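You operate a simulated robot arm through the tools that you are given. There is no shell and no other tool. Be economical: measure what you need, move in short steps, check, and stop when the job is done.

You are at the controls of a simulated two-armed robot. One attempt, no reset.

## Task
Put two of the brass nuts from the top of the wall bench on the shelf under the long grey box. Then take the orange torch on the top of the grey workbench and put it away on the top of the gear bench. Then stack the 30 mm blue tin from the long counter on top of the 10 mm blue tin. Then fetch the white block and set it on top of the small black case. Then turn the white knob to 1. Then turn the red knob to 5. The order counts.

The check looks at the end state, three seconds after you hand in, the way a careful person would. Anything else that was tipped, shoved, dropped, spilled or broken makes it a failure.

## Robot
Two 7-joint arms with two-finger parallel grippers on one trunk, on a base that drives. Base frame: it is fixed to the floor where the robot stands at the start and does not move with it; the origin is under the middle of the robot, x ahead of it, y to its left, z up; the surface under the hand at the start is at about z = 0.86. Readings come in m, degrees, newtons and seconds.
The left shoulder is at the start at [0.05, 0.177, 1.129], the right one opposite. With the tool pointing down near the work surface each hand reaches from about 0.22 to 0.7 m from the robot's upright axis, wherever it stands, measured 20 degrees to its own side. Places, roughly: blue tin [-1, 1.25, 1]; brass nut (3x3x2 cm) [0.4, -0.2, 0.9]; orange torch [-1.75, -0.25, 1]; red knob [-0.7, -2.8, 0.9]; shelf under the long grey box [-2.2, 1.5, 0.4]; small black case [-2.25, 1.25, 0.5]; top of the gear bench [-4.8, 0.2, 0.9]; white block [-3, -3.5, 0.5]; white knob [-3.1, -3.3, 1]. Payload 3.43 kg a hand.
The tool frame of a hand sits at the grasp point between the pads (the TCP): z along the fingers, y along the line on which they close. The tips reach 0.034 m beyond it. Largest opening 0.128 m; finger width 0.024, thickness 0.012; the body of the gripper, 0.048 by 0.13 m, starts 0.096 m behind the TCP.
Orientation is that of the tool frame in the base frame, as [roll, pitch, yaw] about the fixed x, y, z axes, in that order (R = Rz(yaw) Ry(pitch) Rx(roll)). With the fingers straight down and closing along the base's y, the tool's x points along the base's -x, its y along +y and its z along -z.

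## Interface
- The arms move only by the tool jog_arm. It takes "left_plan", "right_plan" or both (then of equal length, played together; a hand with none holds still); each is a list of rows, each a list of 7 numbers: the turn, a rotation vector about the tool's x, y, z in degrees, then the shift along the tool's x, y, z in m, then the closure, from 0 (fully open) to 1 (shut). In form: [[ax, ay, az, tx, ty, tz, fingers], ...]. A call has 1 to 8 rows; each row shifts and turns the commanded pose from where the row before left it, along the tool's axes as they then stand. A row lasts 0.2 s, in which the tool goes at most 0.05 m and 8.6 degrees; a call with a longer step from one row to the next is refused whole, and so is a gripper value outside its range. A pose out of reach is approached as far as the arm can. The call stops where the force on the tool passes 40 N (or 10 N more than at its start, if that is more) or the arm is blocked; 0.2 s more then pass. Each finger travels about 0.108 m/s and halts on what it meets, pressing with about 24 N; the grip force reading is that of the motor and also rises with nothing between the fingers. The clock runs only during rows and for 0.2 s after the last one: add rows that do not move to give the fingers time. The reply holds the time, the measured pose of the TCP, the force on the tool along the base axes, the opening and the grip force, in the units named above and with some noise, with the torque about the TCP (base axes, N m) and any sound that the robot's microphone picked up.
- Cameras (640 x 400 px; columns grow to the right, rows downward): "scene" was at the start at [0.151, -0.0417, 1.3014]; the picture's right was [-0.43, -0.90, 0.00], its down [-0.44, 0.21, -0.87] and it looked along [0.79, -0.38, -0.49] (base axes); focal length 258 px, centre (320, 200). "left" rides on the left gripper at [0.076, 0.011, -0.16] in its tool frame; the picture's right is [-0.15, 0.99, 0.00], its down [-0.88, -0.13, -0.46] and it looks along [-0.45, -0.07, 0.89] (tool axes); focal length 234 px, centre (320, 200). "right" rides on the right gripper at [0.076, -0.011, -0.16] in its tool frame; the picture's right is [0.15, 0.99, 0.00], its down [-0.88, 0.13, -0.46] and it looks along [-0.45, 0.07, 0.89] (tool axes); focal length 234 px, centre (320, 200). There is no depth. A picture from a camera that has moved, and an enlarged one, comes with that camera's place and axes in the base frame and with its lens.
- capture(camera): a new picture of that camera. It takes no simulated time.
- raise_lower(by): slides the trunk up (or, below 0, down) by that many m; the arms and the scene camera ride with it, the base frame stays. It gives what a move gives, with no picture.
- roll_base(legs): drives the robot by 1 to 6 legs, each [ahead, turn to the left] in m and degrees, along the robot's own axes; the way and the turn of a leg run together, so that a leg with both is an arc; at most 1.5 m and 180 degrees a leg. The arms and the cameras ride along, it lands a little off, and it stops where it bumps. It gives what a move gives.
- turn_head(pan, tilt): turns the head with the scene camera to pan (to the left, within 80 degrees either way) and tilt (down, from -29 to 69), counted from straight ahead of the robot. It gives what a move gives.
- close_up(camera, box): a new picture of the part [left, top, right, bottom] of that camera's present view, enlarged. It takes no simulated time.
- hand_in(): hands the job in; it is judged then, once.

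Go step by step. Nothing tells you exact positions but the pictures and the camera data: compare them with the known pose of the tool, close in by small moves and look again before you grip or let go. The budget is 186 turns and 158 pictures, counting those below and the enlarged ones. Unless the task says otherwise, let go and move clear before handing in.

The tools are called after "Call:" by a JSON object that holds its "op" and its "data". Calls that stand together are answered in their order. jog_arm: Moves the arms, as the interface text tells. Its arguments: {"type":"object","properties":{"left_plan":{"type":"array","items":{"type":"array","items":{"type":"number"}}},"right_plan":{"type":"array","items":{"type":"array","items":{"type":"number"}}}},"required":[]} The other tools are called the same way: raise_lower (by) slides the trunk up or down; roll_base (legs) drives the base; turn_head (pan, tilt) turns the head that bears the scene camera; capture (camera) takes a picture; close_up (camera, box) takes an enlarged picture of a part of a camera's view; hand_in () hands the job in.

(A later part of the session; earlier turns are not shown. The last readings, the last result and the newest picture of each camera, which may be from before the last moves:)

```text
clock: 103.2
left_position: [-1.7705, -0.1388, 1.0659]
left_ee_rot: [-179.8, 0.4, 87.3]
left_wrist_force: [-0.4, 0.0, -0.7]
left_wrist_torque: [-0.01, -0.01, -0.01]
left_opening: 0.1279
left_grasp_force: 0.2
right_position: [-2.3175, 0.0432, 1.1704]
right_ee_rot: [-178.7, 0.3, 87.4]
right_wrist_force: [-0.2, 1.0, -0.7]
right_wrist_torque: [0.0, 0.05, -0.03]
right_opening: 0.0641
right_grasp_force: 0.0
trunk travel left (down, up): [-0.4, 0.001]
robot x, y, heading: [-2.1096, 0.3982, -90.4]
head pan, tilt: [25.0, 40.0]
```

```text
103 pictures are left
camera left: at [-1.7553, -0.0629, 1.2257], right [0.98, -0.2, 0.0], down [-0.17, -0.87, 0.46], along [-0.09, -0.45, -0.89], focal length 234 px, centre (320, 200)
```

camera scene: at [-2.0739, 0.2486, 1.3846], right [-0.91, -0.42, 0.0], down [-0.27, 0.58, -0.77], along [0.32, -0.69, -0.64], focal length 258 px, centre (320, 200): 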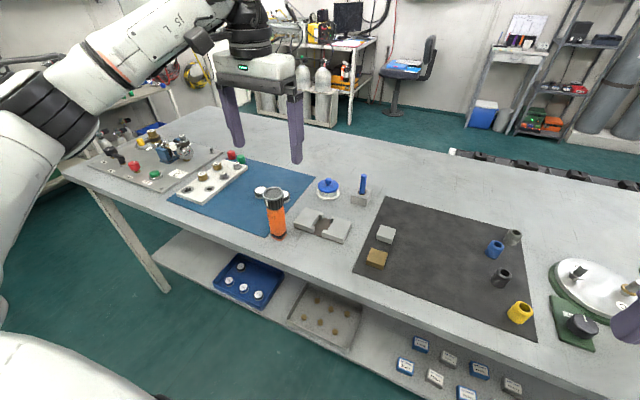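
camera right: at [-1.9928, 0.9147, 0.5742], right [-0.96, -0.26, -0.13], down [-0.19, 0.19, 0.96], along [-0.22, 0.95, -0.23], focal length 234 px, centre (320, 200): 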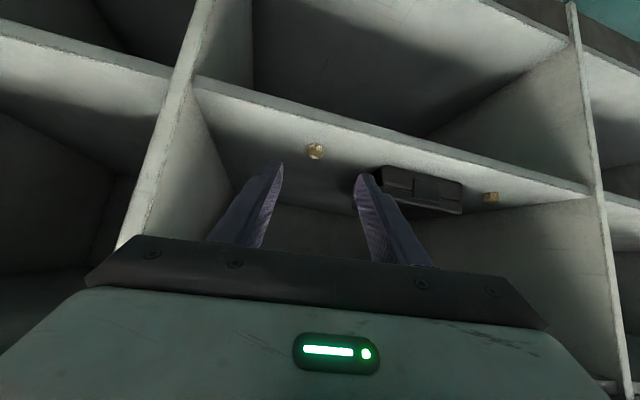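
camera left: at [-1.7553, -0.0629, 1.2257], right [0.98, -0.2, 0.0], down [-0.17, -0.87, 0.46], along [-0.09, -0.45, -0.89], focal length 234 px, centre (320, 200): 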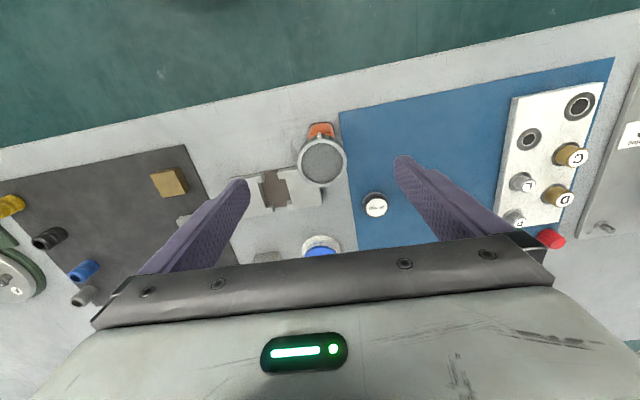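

Centred. Descend and close.

Call:
{"op": "jog_arm", "data": {"left_plan": [[0, 0, 0, 0, 0, 0.04, 0], [0, 0, 0, 0, 0, 0.04, 0], [0, 0, 0, 0, 0, 0.02, 0], [0, 0, 0, 0, 0, 0, 0.5], [0, 0, 0, 0, 0, 0, 1], [0, 0, 0, 0, 0, 0, 1], [0, 0, 0, 0, 0, 0, 1], [0, 0, 0, 0, 0, 0, 1]]}}

Call:
{"op": "capture", "data": {"camera": "scene"}}

```text
clock: 105.0
left_position: [-1.7702, -0.1406, 0.9653]
left_ee_rot: [-179.7, 0.4, 87.3]
left_wrist_force: [1.3, -0.3, -0.4]
left_wrist_torque: [-0.02, -0.08, 0.03]
left_opening: 0.0484
left_grasp_force: 24.0
right_position: [-2.3153, 0.043, 1.1701]
right_ee_rot: [-178.7, 0.3, 87.5]
right_wrist_force: [-0.4, 0.1, 0.5]
right_wrist_torque: [-0.02, -0.01, -0.01]
right_opening: 0.0641
right_grasp_force: 0.0
trunk travel left (down, up): [-0.4, 0.001]
robot x, y, heading: [-2.1123, 0.3981, -90.4]
head pan, tilt: [25.0, 40.0]
```

```text
102 pictures are left
camera scene: at [-2.0737, 0.2487, 1.3846], right [-0.91, -0.42, 0.0], down [-0.27, 0.58, -0.77], along [0.32, -0.69, -0.64], focal length 258 px, centre (320, 200)
```

scene: 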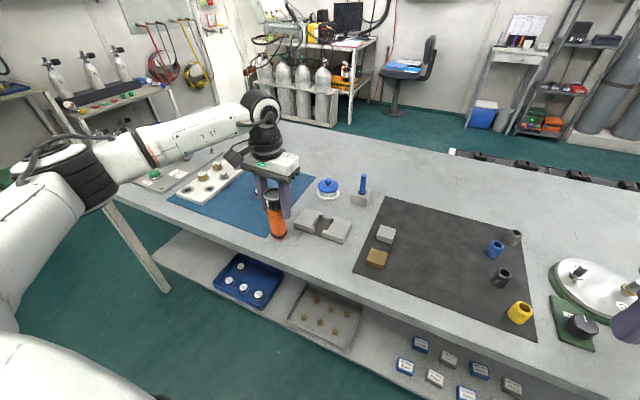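

Gripped at 48 mm. Lift straight up, then pull back over the aisle.

Call:
{"op": "jog_arm", "data": {"left_plan": [[0, 0, 0, 0, 0, -0.03, 1], [0, 0, 0, 0, 0, -0.045, 1], [0, 0, 0, 0, 0, -0.045, 1], [0, 0, 0, 0, 0, -0.045, 1], [0, 0, 0, 0.045, 0, -0.015, 1], [0, 0, 0, 0.045, 0, -0.015, 1], [0, 0, 0, 0.045, 0, 0, 1]]}}

Call:
{"op": "turn_head", "data": {"pan": -60, "tilt": 15}}

Call:
{"op": "capture", "data": {"camera": "left"}}

Call:
{"op": "capture", "data": {"camera": "scene"}}

```text
clock: 106.6
left_position: [-1.7612, -0.0027, 1.1586]
left_ee_rot: [-179.6, 0.2, 87.2]
left_wrist_force: [1.0, 0.3, -4.0]
left_wrist_torque: [0.01, 0.03, 0.0]
left_opening: 0.0482
left_grasp_force: 24.3
right_position: [-2.3168, 0.0436, 1.1707]
right_ee_rot: [-178.7, 0.3, 87.4]
right_wrist_force: [0.5, -0.1, -0.4]
right_wrist_torque: [-0.01, 0.0, 0.01]
right_opening: 0.0638
right_grasp_force: 0.1
trunk travel left (down, up): [-0.4, 0.001]
robot x, y, heading: [-2.1046, 0.3951, -90.1]
head pan, tilt: [25.0, 40.0]
```

```text
clock: 108.2
left_position: [-1.7614, -0.0046, 1.1576]
left_ee_rot: [-179.7, 0.3, 87.2]
left_wrist_force: [-0.2, 0.3, -3.2]
left_wrist_torque: [0.01, -0.02, 0.01]
left_opening: 0.0484
left_grasp_force: 24.1
right_position: [-2.3172, 0.0426, 1.1695]
right_ee_rot: [-178.7, 0.2, 87.4]
right_wrist_force: [1.3, -0.5, 0.4]
right_wrist_torque: [-0.04, 0.05, 0.0]
right_opening: 0.0641
right_grasp_force: 0.1
trunk travel left (down, up): [-0.4, 0.001]
robot x, y, heading: [-2.1086, 0.3994, -90.4]
head pan, tilt: [-60.0, 15.0]
```

```text
101 pictures are left
camera left: at [-1.7463, 0.0722, 1.3181], right [0.98, -0.19, 0.0], down [-0.17, -0.87, 0.46], along [-0.09, -0.45, -0.89], focal length 234 px, centre (320, 200)
```

left: 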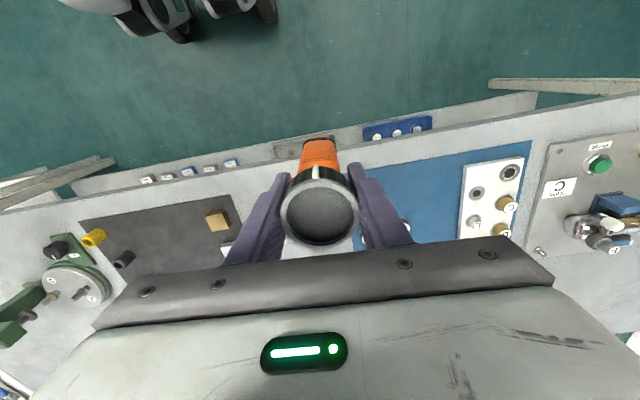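

```text
100 pictures are left
camera scene: at [-2.1904, 0.2791, 1.4242], right [-0.5, 0.87, 0.0], down [0.22, 0.13, -0.97], along [-0.84, -0.48, -0.26], focal length 258 px, centre (320, 200)
```

scene: 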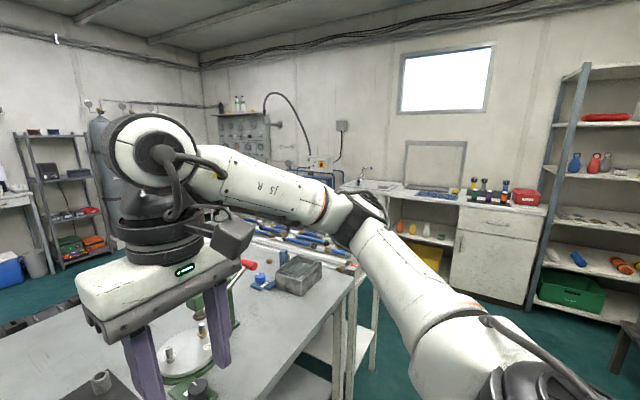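

The torch is held securely. The gear bench is the one with the sink and cupboard on the far wall (x≈-4.8). I turn to face -x and drive 1 m along the aisle.

Call:
{"op": "roll_base", "data": {"legs": [[0, -90], [1.0, 3]]}}

Call:
{"op": "turn_head", "data": {"pan": 0, "tilt": 25}}

Call:
{"op": "capture", "data": {"camera": "scene"}}

```text
clock: 117.2
left_position: [-3.4838, -0.0053, 1.1579]
left_ee_rot: [-179.8, 0.3, 1.0]
left_wrist_force: [0.4, -0.3, -2.2]
left_wrist_torque: [-0.01, -0.01, 0.01]
left_opening: 0.0482
left_grasp_force: 23.9
right_position: [-3.4747, 0.5522, 1.1708]
right_ee_rot: [-178.7, 0.2, 1.1]
right_wrist_force: [-0.1, -0.1, -0.7]
right_wrist_torque: [0.0, -0.03, -0.03]
right_opening: 0.0642
right_grasp_force: 0.0
trunk travel left (down, up): [-0.4, 0.001]
robot x, y, heading: [-3.108, 0.3631, -176.3]
head pan, tilt: [-60.0, 15.0]
```

```text
clock: 118.5
left_position: [-3.4843, -0.0038, 1.158]
left_ee_rot: [-179.7, 0.3, 1.0]
left_wrist_force: [0.5, -0.3, -3.9]
left_wrist_torque: [-0.04, -0.03, -0.02]
left_opening: 0.048
left_grasp_force: 23.9
right_position: [-3.4728, 0.5521, 1.1697]
right_ee_rot: [-178.7, 0.3, 1.1]
right_wrist_force: [0.5, 0.5, -0.1]
right_wrist_torque: [0.05, -0.02, 0.03]
right_opening: 0.0641
right_grasp_force: 0.1
trunk travel left (down, up): [-0.4, 0.001]
robot x, y, heading: [-3.1013, 0.3646, -176.3]
head pan, tilt: [0.0, 25.0]
```

```text
99 pictures are left
camera scene: at [-3.268, 0.3545, 1.4079], right [-0.06, 1.0, 0.0], down [0.42, 0.03, -0.91], along [-0.9, -0.06, -0.42], focal length 258 px, centre (320, 200)
```

scene: 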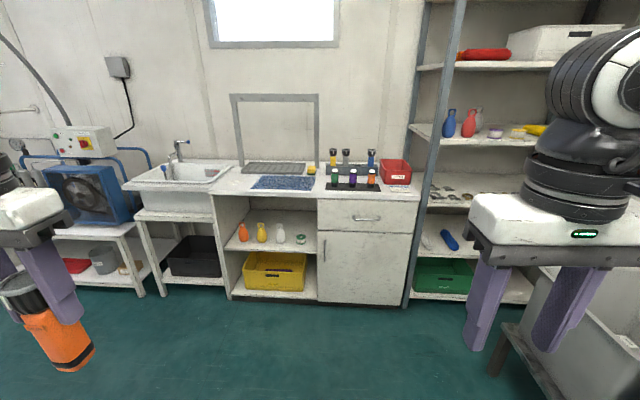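

The gear bench has free white surface on its left end, between the sink and the blue mat (about y=-0.15, x=-4.55). I drive closer and look.

Call:
{"op": "roll_base", "data": {"legs": [[0.68, 0]]}}

Call:
{"op": "turn_head", "data": {"pan": 15, "tilt": 40}}

Call:
{"op": "capture", "data": {"camera": "scene"}}

```text
clock: 122.2
left_position: [-4.1589, -0.0448, 1.1579]
left_ee_rot: [-179.7, 0.3, 0.7]
left_wrist_force: [-0.1, 0.9, -3.4]
left_wrist_torque: [0.0, 0.03, 0.02]
left_opening: 0.0482
left_grasp_force: 24.4
right_position: [-4.1471, 0.5107, 1.1692]
right_ee_rot: [-178.7, 0.2, 0.9]
right_wrist_force: [-0.2, -0.4, -0.7]
right_wrist_torque: [-0.03, 0.02, 0.03]
right_opening: 0.0641
right_grasp_force: 0.0
trunk travel left (down, up): [-0.4, 0.001]
robot x, y, heading: [-3.7823, 0.3251, -176.5]
head pan, tilt: [0.0, 25.0]
```

```text
clock: 123.0
left_position: [-4.1579, -0.0451, 1.1585]
left_ee_rot: [-179.7, 0.4, 0.7]
left_wrist_force: [-0.4, -0.7, -3.3]
left_wrist_torque: [0.04, 0.01, 0.01]
left_opening: 0.0484
left_grasp_force: 23.8
right_position: [-4.1448, 0.5109, 1.17]
right_ee_rot: [-178.7, 0.3, 0.8]
right_wrist_force: [-0.6, -0.1, 0.2]
right_wrist_torque: [0.0, -0.01, 0.02]
right_opening: 0.0639
right_grasp_force: 0.2
trunk travel left (down, up): [-0.4, 0.001]
robot x, y, heading: [-3.7725, 0.3247, -176.5]
head pan, tilt: [15.0, 40.0]
```

```text
98 pictures are left
camera scene: at [-3.9295, 0.2919, 1.3847], right [-0.32, 0.95, 0.0], down [0.61, 0.2, -0.77], along [-0.73, -0.24, -0.64], focal length 258 px, centre (320, 200)
```

scene: 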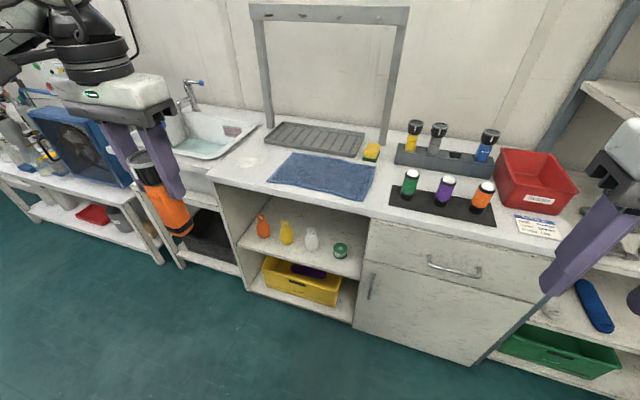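

The spot (-4.59,-0.20) is clear, between the sink and the mat. I drive in 0.25 m and turn 18° left so the left arm reaches it well.

Call:
{"op": "roll_base", "data": {"legs": [[0.25, 0], [0, 18]]}}

Call:
{"op": "turn_head", "data": {"pan": 15, "tilt": 45}}

Call:
{"op": "capture", "data": {"camera": "scene"}}

Call:
{"op": "capture", "data": {"camera": "left"}}

```text
clock: 125.8
left_position: [-4.2734, -0.1598, 1.158]
left_ee_rot: [-179.7, 0.3, 18.8]
left_wrist_force: [0.7, 0.8, -3.1]
left_wrist_torque: [0.0, 0.0, -0.01]
left_opening: 0.0482
left_grasp_force: 23.5
right_position: [-4.4341, 0.3723, 1.1709]
right_ee_rot: [-178.7, 0.3, 19.0]
right_wrist_force: [-0.5, 0.0, -0.3]
right_wrist_torque: [0.02, 0.02, -0.02]
right_opening: 0.064
right_grasp_force: 0.0
trunk travel left (down, up): [-0.4, 0.001]
robot x, y, heading: [-4.0292, 0.3106, -158.5]
head pan, tilt: [15.0, 40.0]
```

```text
clock: 126.5
left_position: [-4.2738, -0.1602, 1.1577]
left_ee_rot: [-179.7, 0.3, 18.8]
left_wrist_force: [0.9, -0.5, -3.8]
left_wrist_torque: [-0.02, -0.02, 0.05]
left_opening: 0.0482
left_grasp_force: 24.0
right_position: [-4.4345, 0.3727, 1.1702]
right_ee_rot: [-178.7, 0.4, 19.0]
right_wrist_force: [0.3, -1.0, -0.3]
right_wrist_torque: [0.0, 0.01, 0.01]
right_opening: 0.064
right_grasp_force: 0.0
trunk travel left (down, up): [-0.4, 0.001]
robot x, y, heading: [-4.0256, 0.3119, -158.4]
head pan, tilt: [15.0, 45.0]
```

```text
97 pictures are left
camera scene: at [-4.159, 0.2338, 1.3774], right [-0.59, 0.8, 0.0], down [0.57, 0.42, -0.71], along [-0.57, -0.42, -0.71], focal length 258 px, centre (320, 200)
```

scene: 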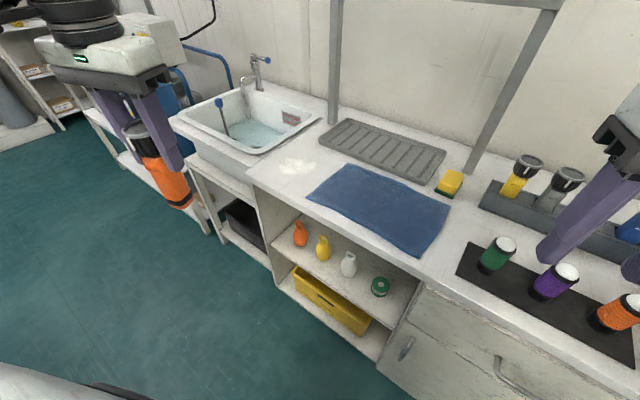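

```text
96 pictures are left
camera left: at [-4.1978, -0.1466, 1.318], right [0.18, -0.98, 0.0], down [-0.87, -0.16, 0.46], along [-0.45, -0.08, -0.89], focal length 234 px, centre (320, 200)
```

left: 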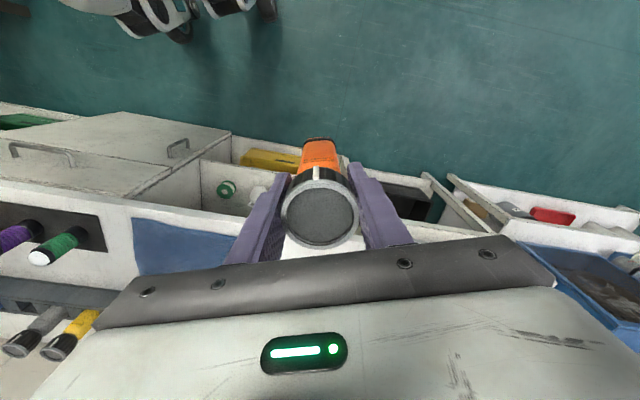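

Free spot is at (-4.59,-0.21), bench z≈0.865. I roll 8 cm closer, then bring the torch over it.

Call:
{"op": "roll_base", "data": {"legs": [[0.08, 0]]}}

Call:
{"op": "jog_arm", "data": {"left_plan": [[0, 0, 0, -0.04, -0.01, 0, 1], [0, 0, 0, -0.04, -0.01, 0, 1], [0, 0, 0, -0.04, -0.01, 0, 1], [0, 0, 0, -0.04, -0.01, 0, 1], [0, 0, 0, -0.04, -0.01, 0, 1], [0, 0, 0, -0.036, -0.009, 0, 1], [0, 0, 0, 0, 0, 0, 1]]}}

Call:
{"op": "capture", "data": {"camera": "scene"}}

Call:
{"op": "capture", "data": {"camera": "left"}}

```text
clock: 127.5
left_position: [-4.3489, -0.1874, 1.158]
left_ee_rot: [-179.7, 0.4, 18.6]
left_wrist_force: [-0.4, 0.2, -3.6]
left_wrist_torque: [0.01, -0.02, 0.01]
left_opening: 0.048
left_grasp_force: 24.0
right_position: [-4.5091, 0.3445, 1.1706]
right_ee_rot: [-178.7, 0.3, 18.9]
right_wrist_force: [0.3, -0.8, 0.5]
right_wrist_torque: [0.0, -0.02, 0.02]
right_opening: 0.0637
right_grasp_force: 0.1
trunk travel left (down, up): [-0.4, 0.001]
robot x, y, heading: [-4.1003, 0.2813, -158.9]
head pan, tilt: [15.0, 45.0]
```

```text
clock: 129.1
left_position: [-4.589, -0.2059, 1.1583]
left_ee_rot: [-179.6, 0.5, 18.7]
left_wrist_force: [-0.2, -1.3, -4.2]
left_wrist_torque: [0.07, -0.02, 0.01]
left_opening: 0.0481
left_grasp_force: 23.5
right_position: [-4.5092, 0.3441, 1.1711]
right_ee_rot: [-178.7, 0.3, 18.9]
right_wrist_force: [0.4, 0.5, -0.5]
right_wrist_torque: [0.01, -0.03, 0.0]
right_opening: 0.0637
right_grasp_force: 0.1
trunk travel left (down, up): [-0.4, 0.001]
robot x, y, heading: [-4.1031, 0.2828, -158.8]
head pan, tilt: [15.0, 45.0]
```

```text
95 pictures are left
camera scene: at [-4.233, 0.204, 1.3774], right [-0.59, 0.81, 0.0], down [0.57, 0.42, -0.71], along [-0.57, -0.42, -0.71], focal length 258 px, centre (320, 200)
```

scene: 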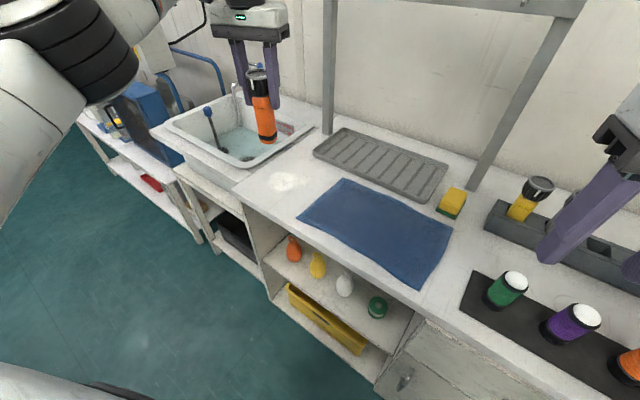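

```text
94 pictures are left
camera left: at [-4.5119, -0.1927, 1.3196], right [0.18, -0.98, 0.0], down [-0.87, -0.16, 0.46], along [-0.46, -0.08, -0.89], focal length 234 px, centre (320, 200)
```

left: 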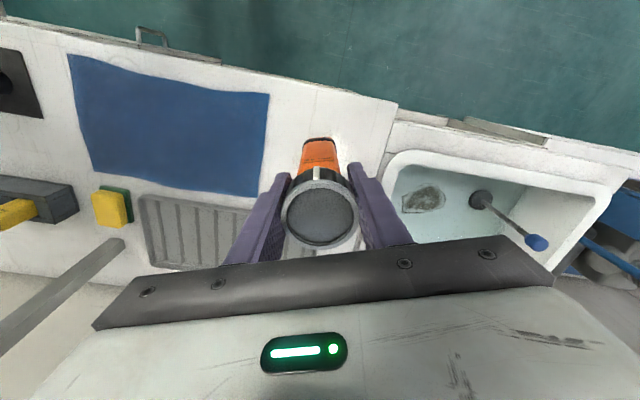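

The torch is right above bare bench top. I lower it to just above the surface, then creep to contact.

Call:
{"op": "jog_arm", "data": {"left_plan": [[0, 0, 0, 0, 0, 0.045, 1], [0, 0, 0, 0, 0, 0.045, 1], [0, 0, 0, 0, 0, 0.045, 1], [0, 0, 0, 0, 0, 0.025, 1], [0, 0, 0, 0, 0, 0.007, 1], [0, 0, 0, 0, 0, 0.004, 1], [0, 0, 0, 0, 0, 0.003, 1], [0, 0, 0, 0, 0, 0, 1]]}}

Call:
{"op": "capture", "data": {"camera": "scene"}}

```text
clock: 130.9
left_position: [-4.5925, -0.2079, 0.9845]
left_ee_rot: [-179.7, 0.2, 18.7]
left_wrist_force: [-0.5, -0.1, -2.6]
left_wrist_torque: [0.01, -0.02, -0.02]
left_opening: 0.0481
left_grasp_force: 24.2
right_position: [-4.5077, 0.3448, 1.1703]
right_ee_rot: [-178.7, 0.3, 18.9]
right_wrist_force: [0.7, -0.1, -0.5]
right_wrist_torque: [0.03, -0.02, -0.01]
right_opening: 0.0638
right_grasp_force: 0.1
trunk travel left (down, up): [-0.4, 0.001]
robot x, y, heading: [-4.1029, 0.2848, -158.5]
head pan, tilt: [15.0, 45.0]
```

```text
93 pictures are left
camera scene: at [-4.2336, 0.2048, 1.3773], right [-0.59, 0.81, 0.0], down [0.57, 0.42, -0.71], along [-0.57, -0.42, -0.71], focal length 258 px, centre (320, 200)
```

scene: 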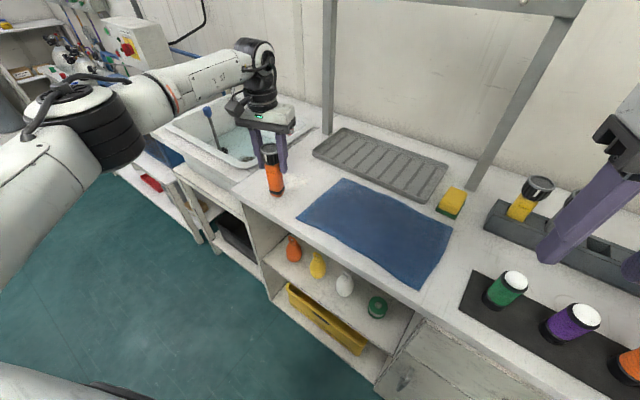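

Call:
{"op": "jog_arm", "data": {"left_plan": [[0, 0, 0, 0, 0, 0.003, 1], [0, 0, 0, 0, 0, 0.003, 1], [0, 0, 0, 0, 0, 0, 1], [0, 0, 0, 0, 0, 0, 1]]}}

```text
clock: 131.9
left_position: [-4.5924, -0.2074, 0.9795]
left_ee_rot: [-179.7, 0.3, 18.8]
left_wrist_force: [-0.5, -0.1, -3.1]
left_wrist_torque: [0.01, 0.02, -0.03]
left_opening: 0.0485
left_grasp_force: 23.7
right_position: [-4.5086, 0.3445, 1.17]
right_ee_rot: [-178.6, 0.3, 18.9]
right_wrist_force: [1.1, 0.5, -0.2]
right_wrist_torque: [0.0, 0.01, 0.0]
right_opening: 0.064
right_grasp_force: 0.0
trunk travel left (down, up): [-0.4, 0.001]
robot x, y, heading: [-4.1037, 0.284, -158.8]
head pan, tilt: [15.0, 45.0]
```

Call:
{"op": "jog_arm", "data": {"left_plan": [[0, 0, 0, 0, 0, 0.003, 1], [0, 0, 0, 0, 0, 0.003, 1], [0, 0, 0, 0, 0, 0.003, 1], [0, 0, 0, 0, 0, 0, 1]]}}

Call:
{"op": "close_up", "data": {"camera": "scene", "box": [220, 120, 350, 220]}}

```text
clock: 132.9
left_position: [-4.5931, -0.2063, 0.9736]
left_ee_rot: [-179.6, 0.8, 18.7]
left_wrist_force: [-0.8, -1.4, 17.9]
left_wrist_torque: [-0.35, -0.05, 0.02]
left_opening: 0.0487
left_grasp_force: 23.9
right_position: [-4.5076, 0.3471, 1.1697]
right_ee_rot: [-178.9, 0.4, 19.0]
right_wrist_force: [0.0, 0.6, 0.6]
right_wrist_torque: [-0.03, 0.0, -0.03]
right_opening: 0.0642
right_grasp_force: 0.1
trunk travel left (down, up): [-0.4, 0.001]
robot x, y, heading: [-4.1011, 0.2831, -158.4]
head pan, tilt: [15.0, 45.0]
```

```text
4.00 times, centred on (285, 170) of scene
camera zoom: at [-4.2318, 0.2065, 1.3779], right [-0.59, 0.81, 0.0], down [0.57, 0.42, -0.71], along [-0.57, -0.42, -0.71], focal length 1034 px, centre (460, 320)
```

zoom: 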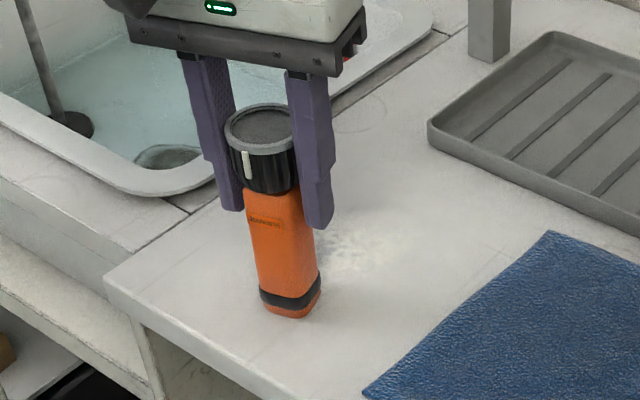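

It stands flat on the bare bench top, and the contact force confirms it. I relax the push, open evenly and rise.

Call:
{"op": "jog_arm", "data": {"left_plan": [[0, 0, 0, 0, 0, -0.002, 1], [0, 0, 0, 0, 0, -0.001, 0.8], [0, 0, 0, 0, 0, 0, 0.5], [0, 0, 0, 0, 0, 0, 0.2], [0, 0, 0, 0, 0, 0, 0], [0, 0, 0, 0, 0, -0.045, 0], [0, 0, 0, 0, 0, -0.045, 0], [0, 0, 0, 0, 0, -0.045, 0]]}}

Call:
{"op": "jog_arm", "data": {"left_plan": [[0, 0, 0, 0, 0, -0.045, 0.3], [0, 0, 0, 0.045, 0.01, 0, 0.5], [0, 0, 0, 0.045, 0.01, 0, 0.5], [0, 0, 0, 0.045, 0.01, 0, 0.5], [0, 0, 0, 0.045, 0.01, 0, 0.5], [0, 0, 0, 0.045, 0.01, 0, 0.5]]}}

Call:
{"op": "capture", "data": {"camera": "scene"}}

```text
clock: 134.7
left_position: [-4.5937, -0.2066, 1.1112]
left_ee_rot: [-179.7, 0.4, 18.6]
left_wrist_force: [0.1, 0.2, -0.1]
left_wrist_torque: [-0.05, 0.0, 0.01]
left_opening: 0.1281
left_grasp_force: 0.1
right_position: [-4.5084, 0.3471, 1.1713]
right_ee_rot: [-178.7, 0.3, 19.0]
right_wrist_force: [-0.3, 0.1, -0.5]
right_wrist_torque: [-0.03, 0.02, 0.01]
right_opening: 0.0638
right_grasp_force: 0.0
trunk travel left (down, up): [-0.4, 0.001]
robot x, y, heading: [-4.1004, 0.2844, -158.4]
head pan, tilt: [15.0, 45.0]
```

```text
clock: 136.1
left_position: [-4.3535, -0.1856, 1.1487]
left_ee_rot: [-179.7, 0.4, 18.7]
left_wrist_force: [0.1, 0.2, -0.4]
left_wrist_torque: [-0.02, 0.02, 0.01]
left_opening: 0.0641
left_grasp_force: 0.0
left hand out of reach, approached as far as the arm can: row 1
right_position: [-4.5083, 0.3454, 1.1695]
right_ee_rot: [-178.8, 0.4, 18.9]
right_wrist_force: [0.5, 0.3, 0.5]
right_wrist_torque: [-0.02, 0.03, 0.01]
right_opening: 0.0639
right_grasp_force: 0.0
trunk travel left (down, up): [-0.4, 0.001]
robot x, y, heading: [-4.1022, 0.2796, -158.4]
head pan, tilt: [15.0, 45.0]
```

```text
91 pictures are left
camera scene: at [-4.2321, 0.2049, 1.3776], right [-0.59, 0.81, 0.0], down [0.57, 0.42, -0.71], along [-0.57, -0.42, -0.71], focal length 258 px, centre (320, 200)
```

scene: 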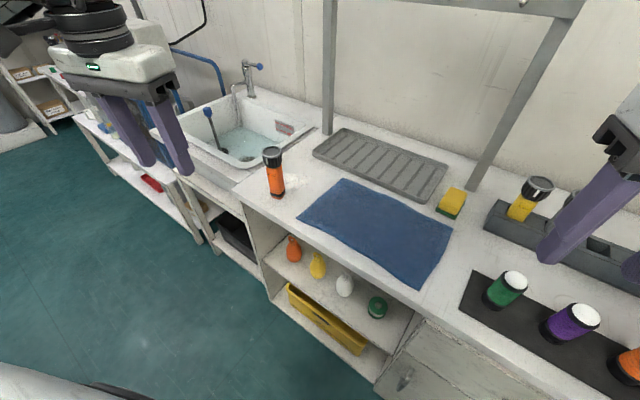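

The torch stands on the gear bench. Now back along the aisle to the blue tins on the long counter (x≈-1).

Call:
{"op": "roll_base", "data": {"legs": [[-0.5, 0], [0, 157], [1.2, 0], [1.2, 0]]}}

Call:
{"op": "turn_head", "data": {"pan": 60, "tilt": 30}}

Call:
{"op": "capture", "data": {"camera": "scene"}}

```text
clock: 156.8
left_position: [-0.8626, 0.7879, 1.148]
left_ee_rot: [-179.6, 0.3, 177.8]
left_wrist_force: [1.0, 0.1, 0.1]
left_wrist_torque: [-0.04, 0.01, 0.0]
left_opening: 0.0638
left_grasp_force: 0.2
right_position: [-0.9076, 0.2384, 1.1701]
right_ee_rot: [-178.7, 0.2, 178.1]
right_wrist_force: [0.3, 0.1, -0.3]
right_wrist_torque: [0.0, 0.0, 0.03]
right_opening: 0.064
right_grasp_force: 0.0
trunk travel left (down, up): [-0.4, 0.001]
robot x, y, heading: [-1.2659, 0.443, 0.4]
head pan, tilt: [15.0, 45.0]
```

```text
clock: 157.9
left_position: [-0.8618, 0.7894, 1.1498]
left_ee_rot: [-179.7, 0.3, 177.9]
left_wrist_force: [-0.6, -0.3, 0.0]
left_wrist_torque: [-0.04, -0.02, -0.02]
left_opening: 0.0639
left_grasp_force: 0.1
right_position: [-0.9076, 0.2363, 1.1696]
right_ee_rot: [-178.8, 0.3, 178.1]
right_wrist_force: [1.0, 0.7, -0.7]
right_wrist_torque: [-0.01, -0.01, -0.03]
right_opening: 0.0641
right_grasp_force: 0.1
trunk travel left (down, up): [-0.4, 0.001]
robot x, y, heading: [-1.2645, 0.4398, 0.2]
head pan, tilt: [60.0, 30.0]
```

```text
90 pictures are left
camera scene: at [-1.1523, 0.5177, 1.4], right [0.87, -0.49, 0.0], down [-0.25, -0.44, -0.87], along [0.43, 0.75, -0.5], focal length 258 px, centre (320, 200)
```

scene: 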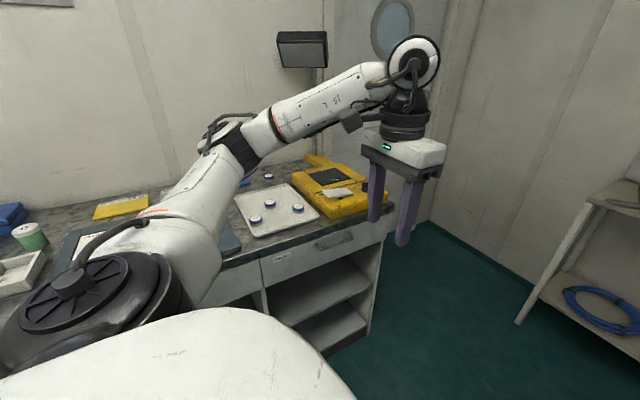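

The small round tins stand on a white tray near (-0.93,1.25). I roll a bit ahead, turn to face the counter and close in.

Call:
{"op": "roll_base", "data": {"legs": [[0.12, 0], [0, 90], [0.18, 0]]}}

Call:
{"op": "turn_head", "data": {"pan": -20, "tilt": 42}}

Call:
{"op": "capture", "data": {"camera": "scene"}}

Call:
{"op": "capture", "data": {"camera": "right"}}

```text
clock: 164.0
left_position: [-1.4998, 1.0228, 1.1495]
left_ee_rot: [-179.6, 0.4, -91.9]
left_wrist_force: [1.0, 0.1, 0.2]
left_wrist_torque: [-0.06, -0.02, -0.01]
left_opening: 0.064
left_grasp_force: 0.1
right_position: [-0.9475, 0.9803, 1.1704]
right_ee_rot: [-178.6, 0.3, -91.8]
right_wrist_force: [0.2, -0.7, 0.5]
right_wrist_torque: [-0.04, -0.05, 0.0]
right_opening: 0.0641
right_grasp_force: 0.0
trunk travel left (down, up): [-0.4, 0.001]
robot x, y, heading: [-1.1535, 0.6181, 90.4]
head pan, tilt: [60.0, 30.0]
```

```text
clock: 165.6
left_position: [-1.4993, 1.0219, 1.1491]
left_ee_rot: [-179.7, 0.3, -91.9]
left_wrist_force: [-0.9, -0.6, 0.4]
left_wrist_torque: [-0.03, 0.01, -0.04]
left_opening: 0.0641
left_grasp_force: 0.1
right_position: [-0.9479, 0.9773, 1.1729]
right_ee_rot: [-178.8, 0.2, -91.6]
right_wrist_force: [0.3, -0.6, 0.6]
right_wrist_torque: [0.04, 0.04, 0.04]
right_opening: 0.0642
right_grasp_force: 0.1
trunk travel left (down, up): [-0.4, 0.001]
robot x, y, heading: [-1.1492, 0.6212, 91.0]
head pan, tilt: [-20.0, 42.0]
```

```text
89 pictures are left
camera scene: at [-1.1248, 0.7665, 1.3817], right [0.94, -0.33, 0.0], down [-0.22, -0.63, -0.74], along [0.24, 0.7, -0.67], focal length 258 px, centre (320, 200)
```

scene: 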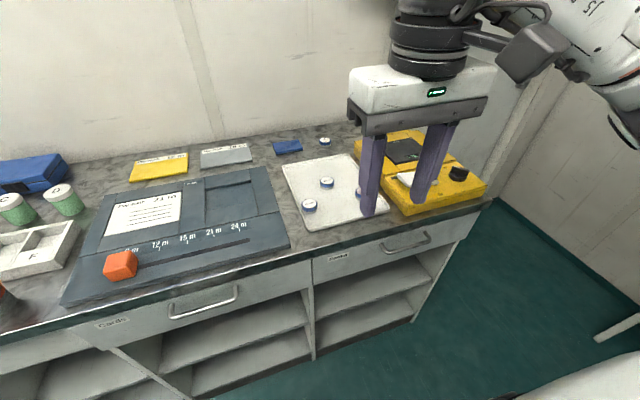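

```text
88 pictures are left
camera right: at [-0.9425, 0.9024, 1.3289], right [-0.99, -0.12, -0.02], down [-0.12, 0.88, 0.46], along [-0.03, 0.46, -0.89], focal length 234 px, centre (320, 200)
```

right: 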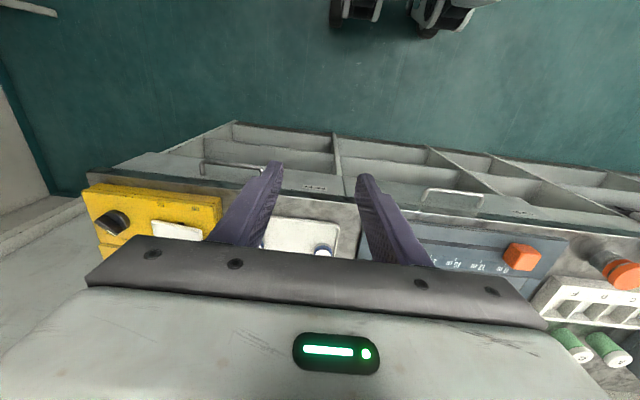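

Four round tins are visible. I zoom in to read their labels.

Call:
{"op": "close_up", "data": {"camera": "scene", "box": [270, 125, 400, 225]}}

```text
4.00 times, centred on (335, 175) of scene
camera zoom: at [-1.1248, 0.7665, 1.3817], right [0.94, -0.33, 0.0], down [-0.22, -0.63, -0.74], along [0.24, 0.7, -0.67], focal length 1034 px, centre (260, 300)
```

zoom: 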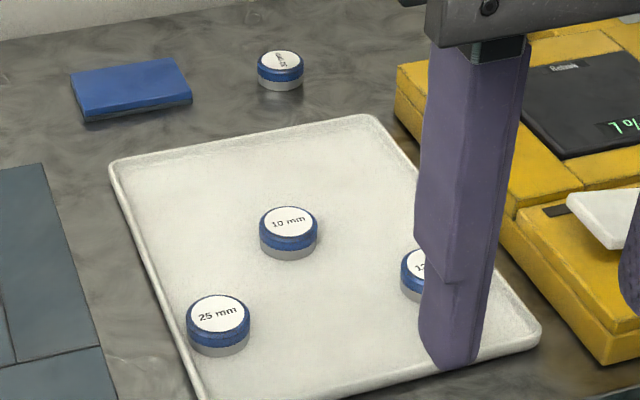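

Call:
{"op": "close_up", "data": {"camera": "scene", "box": [309, 130, 341, 155]}}

Call:
{"op": "jog_arm", "data": {"right_plan": [[0, 0, 0, 0.03, -0.035, 0, 0.3], [0, 0, 0, 0.03, -0.035, 0, 0.0], [0, 0, 0, 0.0, -0.035, 0, 0.0]]}}

Call:
{"op": "close_up", "data": {"camera": "scene", "box": [270, 125, 400, 225]}}

```text
16.00 times, centred on (325, 142) of scene
camera zoom: at [-1.1248, 0.7665, 1.3817], right [0.94, -0.33, 0.0], down [-0.22, -0.63, -0.74], along [0.24, 0.7, -0.67], focal length 4135 px, centre (240, 1120)
```

zoom: 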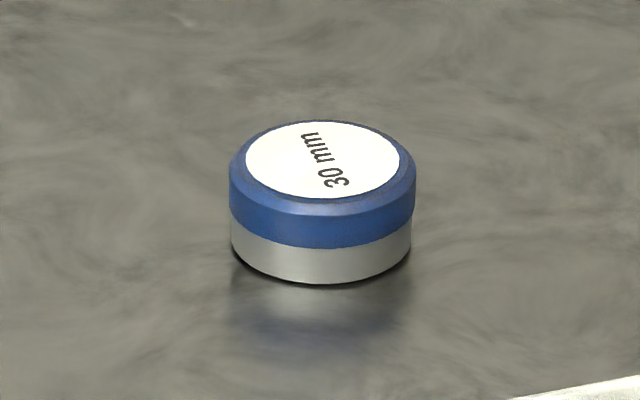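

```text
clock: 166.4
left_position: [-1.4977, 1.0213, 1.1498]
left_ee_rot: [-179.8, 0.4, -91.8]
left_wrist_force: [0.6, 0.4, -0.5]
left_wrist_torque: [0.0, -0.01, -0.05]
left_opening: 0.0638
left_grasp_force: 0.0
right_position: [-0.8441, 0.9149, 1.172]
right_ee_rot: [-178.8, 0.3, -91.6]
right_wrist_force: [0.1, 0.7, -0.9]
right_wrist_torque: [-0.03, -0.01, 0.01]
right_opening: 0.1281
right_grasp_force: 0.0
trunk travel left (down, up): [-0.4, 0.001]
robot x, y, heading: [-1.149, 0.6227, 90.5]
head pan, tilt: [-20.0, 42.0]
```

```text
4.00 times, centred on (335, 175) of scene
camera zoom: at [-1.1241, 0.7661, 1.3817], right [0.94, -0.33, 0.0], down [-0.22, -0.63, -0.74], along [0.24, 0.7, -0.67], focal length 1034 px, centre (260, 300)
```

zoom: 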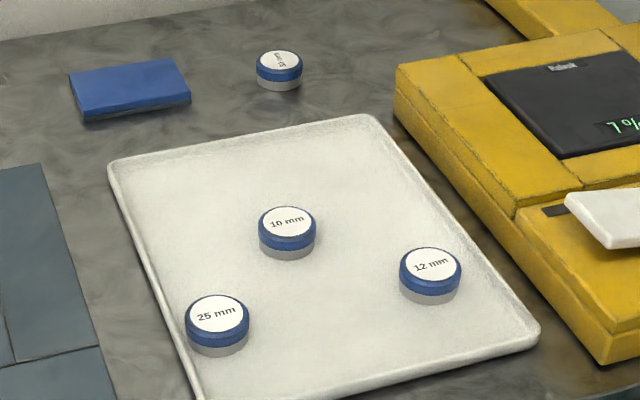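

The 30 mm tin stands behind the tray near (-0.86,1.49); the 10 mm tin is mid-tray near (-0.93,1.29). I roll 0.15 m closer so the right arm reaches.

Call:
{"op": "roll_base", "data": {"legs": [[0.15, 0]]}}

Call:
{"op": "jog_arm", "data": {"right_plan": [[0, 0, 0, -0.045, 0, 0, 0], [0, 0, 0, -0.045, 0, 0, 0], [0, 0, 0, -0.045, 0, 0, 0], [0, 0, 0, -0.045, 0, 0, 0], [0, 0, 0, -0.045, 0, 0, 0], [0, 0, 0, -0.045, 0, 0, 0]]}}

Call:
{"op": "capture", "data": {"camera": "right"}}

Call:
{"op": "capture", "data": {"camera": "scene"}}

```text
clock: 167.8
left_position: [-1.5007, 1.1746, 1.1474]
left_ee_rot: [-179.7, 0.3, -92.0]
left_wrist_force: [-0.3, -0.1, -0.6]
left_wrist_torque: [-0.02, -0.01, 0.04]
left_opening: 0.0637
left_grasp_force: 0.0
right_position: [-0.8471, 1.0681, 1.1719]
right_ee_rot: [-178.7, 0.3, -91.7]
right_wrist_force: [0.5, -0.1, -0.8]
right_wrist_torque: [-0.03, 0.01, -0.01]
right_opening: 0.128
right_grasp_force: 0.0
trunk travel left (down, up): [-0.4, 0.001]
robot x, y, heading: [-1.1548, 0.7748, 90.7]
head pan, tilt: [-20.0, 42.0]
```

```text
clock: 169.2
left_position: [-1.501, 1.1738, 1.1479]
left_ee_rot: [-179.7, 0.3, -91.9]
left_wrist_force: [-1.4, -0.1, -0.1]
left_wrist_torque: [0.0, -0.01, -0.01]
left_opening: 0.0642
left_grasp_force: 0.0
right_position: [-0.8424, 1.3393, 1.1729]
right_ee_rot: [-178.6, 0.4, -91.6]
right_wrist_force: [-0.7, -0.2, 0.5]
right_wrist_torque: [-0.01, 0.0, 0.02]
right_opening: 0.1278
right_grasp_force: 0.0
trunk travel left (down, up): [-0.4, 0.001]
robot x, y, heading: [-1.1531, 0.7712, 91.1]
head pan, tilt: [-20.0, 42.0]
```

```text
84 pictures are left
camera right: at [-0.8363, 1.2626, 1.3316], right [-0.99, -0.12, -0.02], down [-0.12, 0.88, 0.46], along [-0.03, 0.46, -0.89], focal length 234 px, centre (320, 200)
```

right: 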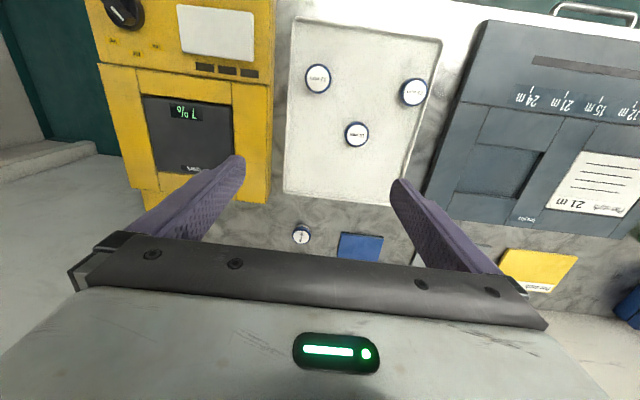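

```text
83 pictures are left
camera scene: at [-1.1274, 0.9189, 1.3816], right [0.94, -0.33, 0.0], down [-0.22, -0.63, -0.74], along [0.25, 0.7, -0.67], focal length 258 px, centre (320, 200)
```

scene: 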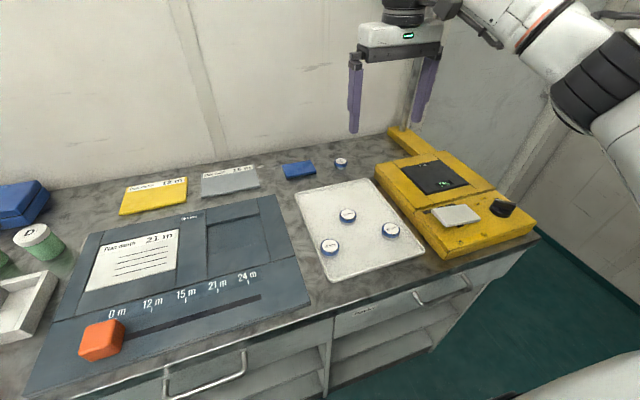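

Triangulated: 30 mm tin top (-0.819,1.577,0.90), 10 mm tin top (-0.901,1.343,0.898). It is far, so I tilt the right hand 30° forward to gain reach and move to a pre-grasp.

Call:
{"op": "jog_arm", "data": {"right_plan": [[0, -7.5, 0, 0, 0, 0, 0.35], [0, -7.5, 0, 0, 0, 0, 0.35], [0, -7.5, 0, 0, 0, 0, 0.35], [0, -7.5, 0, 0, 0, 0, 0.35], [0, 0, 0, -0.011, -0.006, 0.048, 0.35], [0, 0, 0, -0.011, -0.006, 0.048, 0.35], [0, 0, 0, -0.011, -0.006, 0.048, 0.35], [0, 0, 0, -0.011, -0.006, 0.048, 0.35]]}}

Call:
{"op": "capture", "data": {"camera": "right"}}

```text
clock: 170.9
left_position: [-1.5007, 1.1753, 1.1477]
left_ee_rot: [-179.7, 0.3, -91.8]
left_wrist_force: [-0.2, -0.1, -0.2]
left_wrist_torque: [0.0, -0.03, -0.01]
left_opening: 0.0637
left_grasp_force: 0.1
right_position: [-0.8055, 1.4714, 1.0297]
right_ee_rot: [-178.5, 30.3, -90.9]
right_wrist_force: [0.3, 0.4, 0.6]
right_wrist_torque: [0.0, -0.03, -0.02]
right_opening: 0.0829
right_grasp_force: 0.1
trunk travel left (down, up): [-0.4, 0.001]
robot x, y, heading: [-1.1533, 0.773, 91.0]
head pan, tilt: [-20.0, 42.0]
```

```text
82 pictures are left
camera right: at [-0.801, 1.3265, 1.1287], right [-0.99, -0.1, -0.1], down [-0.13, 0.53, 0.83], along [-0.03, 0.84, -0.54], focal length 234 px, centre (320, 200)
```

right: 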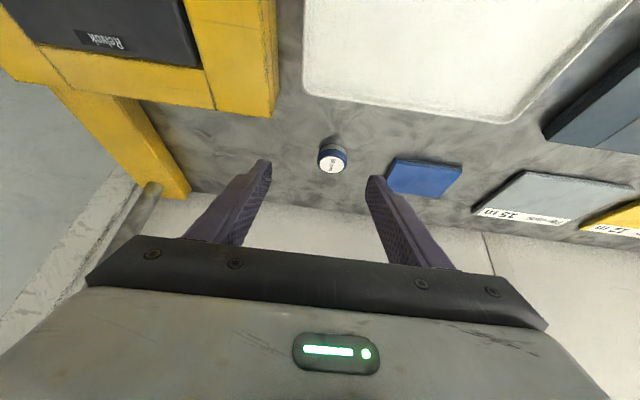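

It reached. I correct sideways and advance toward the 30 mm tin, stopping just short of the counter.

Call:
{"op": "jog_arm", "data": {"right_plan": [[0, 0, 0, -0.0258, 0.0218, 0.02, 0.35], [0, 0, 0, 0, 0, 0.045, 0.35], [0, 0, 0, 0, 0, 0.045, 0.35], [0, 0, 0, 0, 0, 0.03, 0.35], [0, 0, 0, 0, 0, 0, 0.35]]}}

Call:
{"op": "capture", "data": {"camera": "right"}}

```text
clock: 172.2
left_position: [-1.501, 1.1735, 1.1492]
left_ee_rot: [-179.7, 0.4, -91.8]
left_wrist_force: [-0.2, -0.1, -0.3]
left_wrist_torque: [0.02, 0.04, 0.03]
left_opening: 0.064
left_grasp_force: 0.0
right_position: [-0.8279, 1.5398, 0.9411]
right_ee_rot: [-178.5, 30.5, -91.0]
right_wrist_force: [-0.9, 0.6, 0.7]
right_wrist_torque: [-0.01, -0.01, 0.01]
right_opening: 0.0834
right_grasp_force: 0.0
right hand out of reach, approached as far as the arm can: row 3, 4
trunk travel left (down, up): [-0.4, 0.001]
robot x, y, heading: [-1.1511, 0.7688, 90.8]
head pan, tilt: [-20.0, 42.0]
```

```text
81 pictures are left
camera right: at [-0.823, 1.3941, 1.0391], right [-0.99, -0.1, -0.1], down [-0.13, 0.53, 0.84], along [-0.03, 0.84, -0.54], focal length 234 px, centre (320, 200)
```

right: 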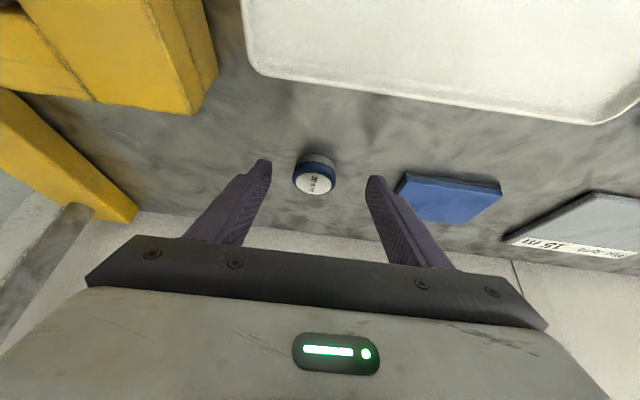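

It's about 3 cm short of reach. I tilt the hand further to 45°, which brings the wrist back within reach.

Call:
{"op": "jog_arm", "data": {"right_plan": [[0, -7.3, 0, 0, 0, 0, 0.35], [0, -7.3, 0, 0, 0, 0, 0.35], [0, 0, 0, 0, 0, 0, 0.35]]}}

Call:
{"op": "capture", "data": {"camera": "right"}}

```text
clock: 172.9
left_position: [-1.5006, 1.1745, 1.1489]
left_ee_rot: [-179.7, 0.5, -91.9]
left_wrist_force: [1.3, 0.7, 0.1]
left_wrist_torque: [-0.02, 0.0, -0.03]
left_opening: 0.0639
left_grasp_force: 0.1
right_position: [-0.8268, 1.5397, 0.9411]
right_ee_rot: [-178.2, 45.0, -90.5]
right_wrist_force: [0.4, -0.1, -0.6]
right_wrist_torque: [0.0, 0.0, -0.02]
right_opening: 0.0832
right_grasp_force: 0.1
trunk travel left (down, up): [-0.4, 0.001]
robot x, y, heading: [-1.1496, 0.7714, 90.9]
head pan, tilt: [-20.0, 42.0]
```

```text
80 pictures are left
camera right: at [-0.8225, 1.3735, 0.9995], right [-0.99, -0.07, -0.13], down [-0.14, 0.3, 0.94], along [-0.03, 0.95, -0.31], focal length 234 px, centre (320, 200)
```

right: 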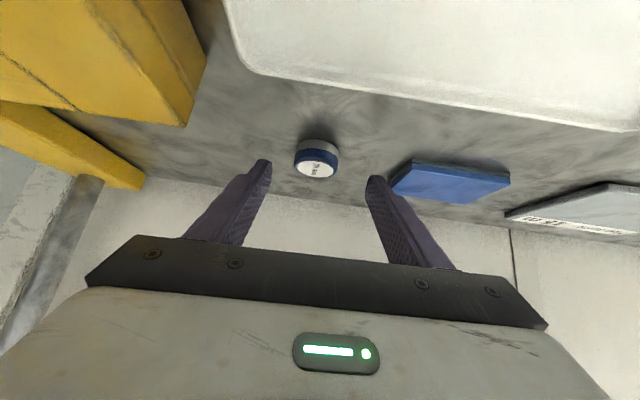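

Now within reach. I advance the last 3.6 cm and grip.

Call:
{"op": "jog_arm", "data": {"right_plan": [[0, 0, 0, 0.002, -0.0055, 0.018, 0.35], [0, 0, 0, 0, 0, 0.018, 0.35], [0, 0, 0, 0, 0, 0, 0.35]]}}

Call:
{"op": "capture", "data": {"camera": "right"}}

```text
clock: 173.8
left_position: [-1.5006, 1.1736, 1.1488]
left_ee_rot: [-179.7, 0.5, -92.0]
left_wrist_force: [0.5, -0.5, -0.3]
left_wrist_torque: [0.02, 0.01, 0.02]
left_opening: 0.064
left_grasp_force: 0.1
right_position: [-0.8214, 1.5635, 0.9131]
right_ee_rot: [-178.2, 44.9, -90.5]
right_wrist_force: [-0.2, -0.2, -1.0]
right_wrist_torque: [-0.01, 0.03, -0.02]
right_opening: 0.0832
right_grasp_force: 0.0
trunk travel left (down, up): [-0.4, 0.001]
robot x, y, heading: [-1.1524, 0.7706, 90.6]
head pan, tilt: [-20.0, 42.0]
```

```text
79 pictures are left
camera right: at [-0.8159, 1.397, 0.9725], right [-0.99, -0.07, -0.13], down [-0.14, 0.31, 0.94], along [-0.03, 0.95, -0.31], focal length 234 px, centre (320, 200)
```

right: 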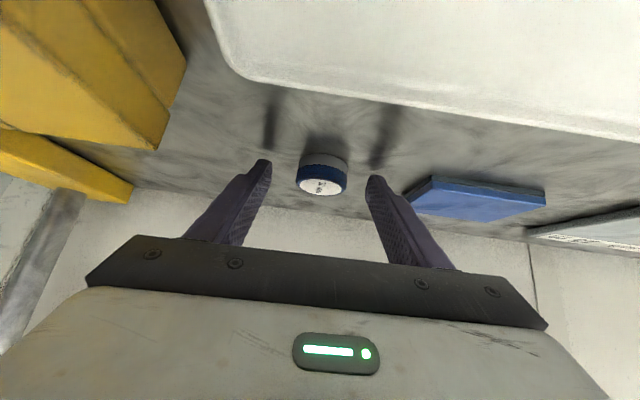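

Call:
{"op": "jog_arm", "data": {"right_plan": [[0, 0, 0, 0.001, 0, 0.002, 0.6], [0, 0, 0, 0, 0, 0, 0.9], [0, 0, 0, 0, 0, 0, 1], [0, 0, 0, 0, 0, 0, 1], [0, 0, 0, 0, 0, 0, 1]]}}

Call:
{"op": "capture", "data": {"camera": "right"}}

```text
clock: 174.9
left_position: [-1.5004, 1.1743, 1.1484]
left_ee_rot: [-179.7, 0.4, -91.9]
left_wrist_force: [-0.4, 0.1, -0.3]
left_wrist_torque: [0.0, 0.0, 0.02]
left_opening: 0.0639
left_grasp_force: 0.3
right_position: [-0.8216, 1.5645, 0.9131]
right_ee_rot: [-178.2, 44.9, -90.5]
right_wrist_force: [-1.0, 0.3, 4.4]
right_wrist_torque: [0.11, 0.13, 0.0]
right_opening: 0.0428
right_grasp_force: 23.9
trunk travel left (down, up): [-0.4, 0.001]
robot x, y, heading: [-1.16, 0.7676, 90.9]
head pan, tilt: [-20.0, 42.0]
```

```text
78 pictures are left
camera right: at [-0.8164, 1.3979, 0.9716], right [-0.99, -0.07, -0.13], down [-0.14, 0.3, 0.94], along [-0.03, 0.95, -0.31], focal length 234 px, centre (320, 200)
```

right: 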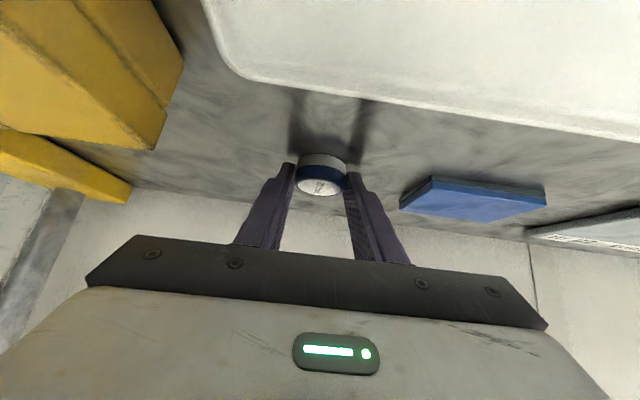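

The 30 mm tin is gripped (43 mm). I lift it 8 cm and carry it over the 10 mm tin.

Call:
{"op": "jog_arm", "data": {"right_plan": [[0, 0, 0, -0.028, 0, -0.028, 1], [0, 0, 0, -0.028, 0, -0.028, 1], [0, 0, 0, 0.028, 0.0123, -0.0283, 1], [0, 0, 0, 0.028, 0.0123, -0.0283, 1], [0, 0, 0, 0.028, 0.0123, -0.0283, 1], [0, 0, 0, 0.028, 0.0123, -0.0283, 1], [0, 0, 0, 0.028, 0.0123, -0.0283, 1], [0, 0, 0, 0.028, 0.0123, -0.0283, 1]]}}

Call:
{"op": "capture", "data": {"camera": "right"}}

Call:
{"op": "close_up", "data": {"camera": "scene", "box": [270, 150, 430, 273]}}

```text
clock: 176.8
left_position: [-1.5003, 1.1725, 1.1486]
left_ee_rot: [-179.7, 0.4, -91.9]
left_wrist_force: [0.6, -0.2, -0.1]
left_wrist_torque: [0.03, 0.04, -0.02]
left_opening: 0.0639
left_grasp_force: 0.1
right_position: [-0.9038, 1.3253, 0.9944]
right_ee_rot: [-178.2, 44.9, -90.5]
right_wrist_force: [0.9, 0.1, 0.3]
right_wrist_torque: [0.01, -0.01, 0.04]
right_opening: 0.0426
right_grasp_force: 24.0
trunk travel left (down, up): [-0.4, 0.001]
robot x, y, heading: [-1.1546, 0.7698, 91.0]
head pan, tilt: [-20.0, 42.0]
```

```text
77 pictures are left
camera right: at [-0.899, 1.1597, 1.0532], right [-0.99, -0.07, -0.13], down [-0.14, 0.3, 0.94], along [-0.03, 0.95, -0.31], focal length 234 px, centre (320, 200)
```

right: 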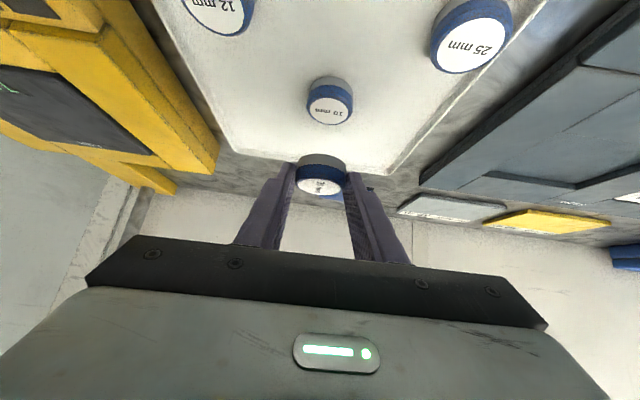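

```text
3.25 times, centred on (350, 212) of scene
camera zoom: at [-1.1267, 0.9178, 1.3818], right [0.94, -0.33, 0.0], down [-0.22, -0.63, -0.74], along [0.24, 0.7, -0.67], focal length 840 px, centre (222, 163)
```

zoom: 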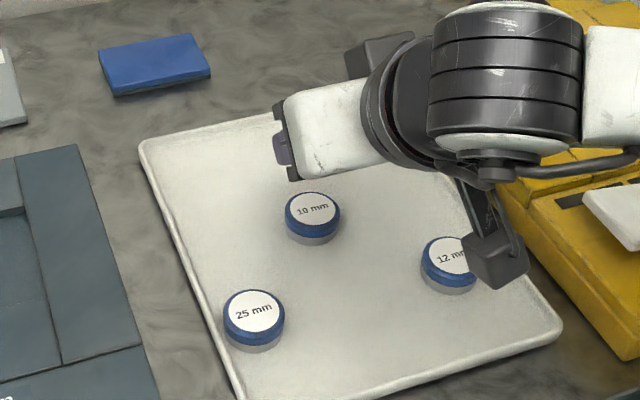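

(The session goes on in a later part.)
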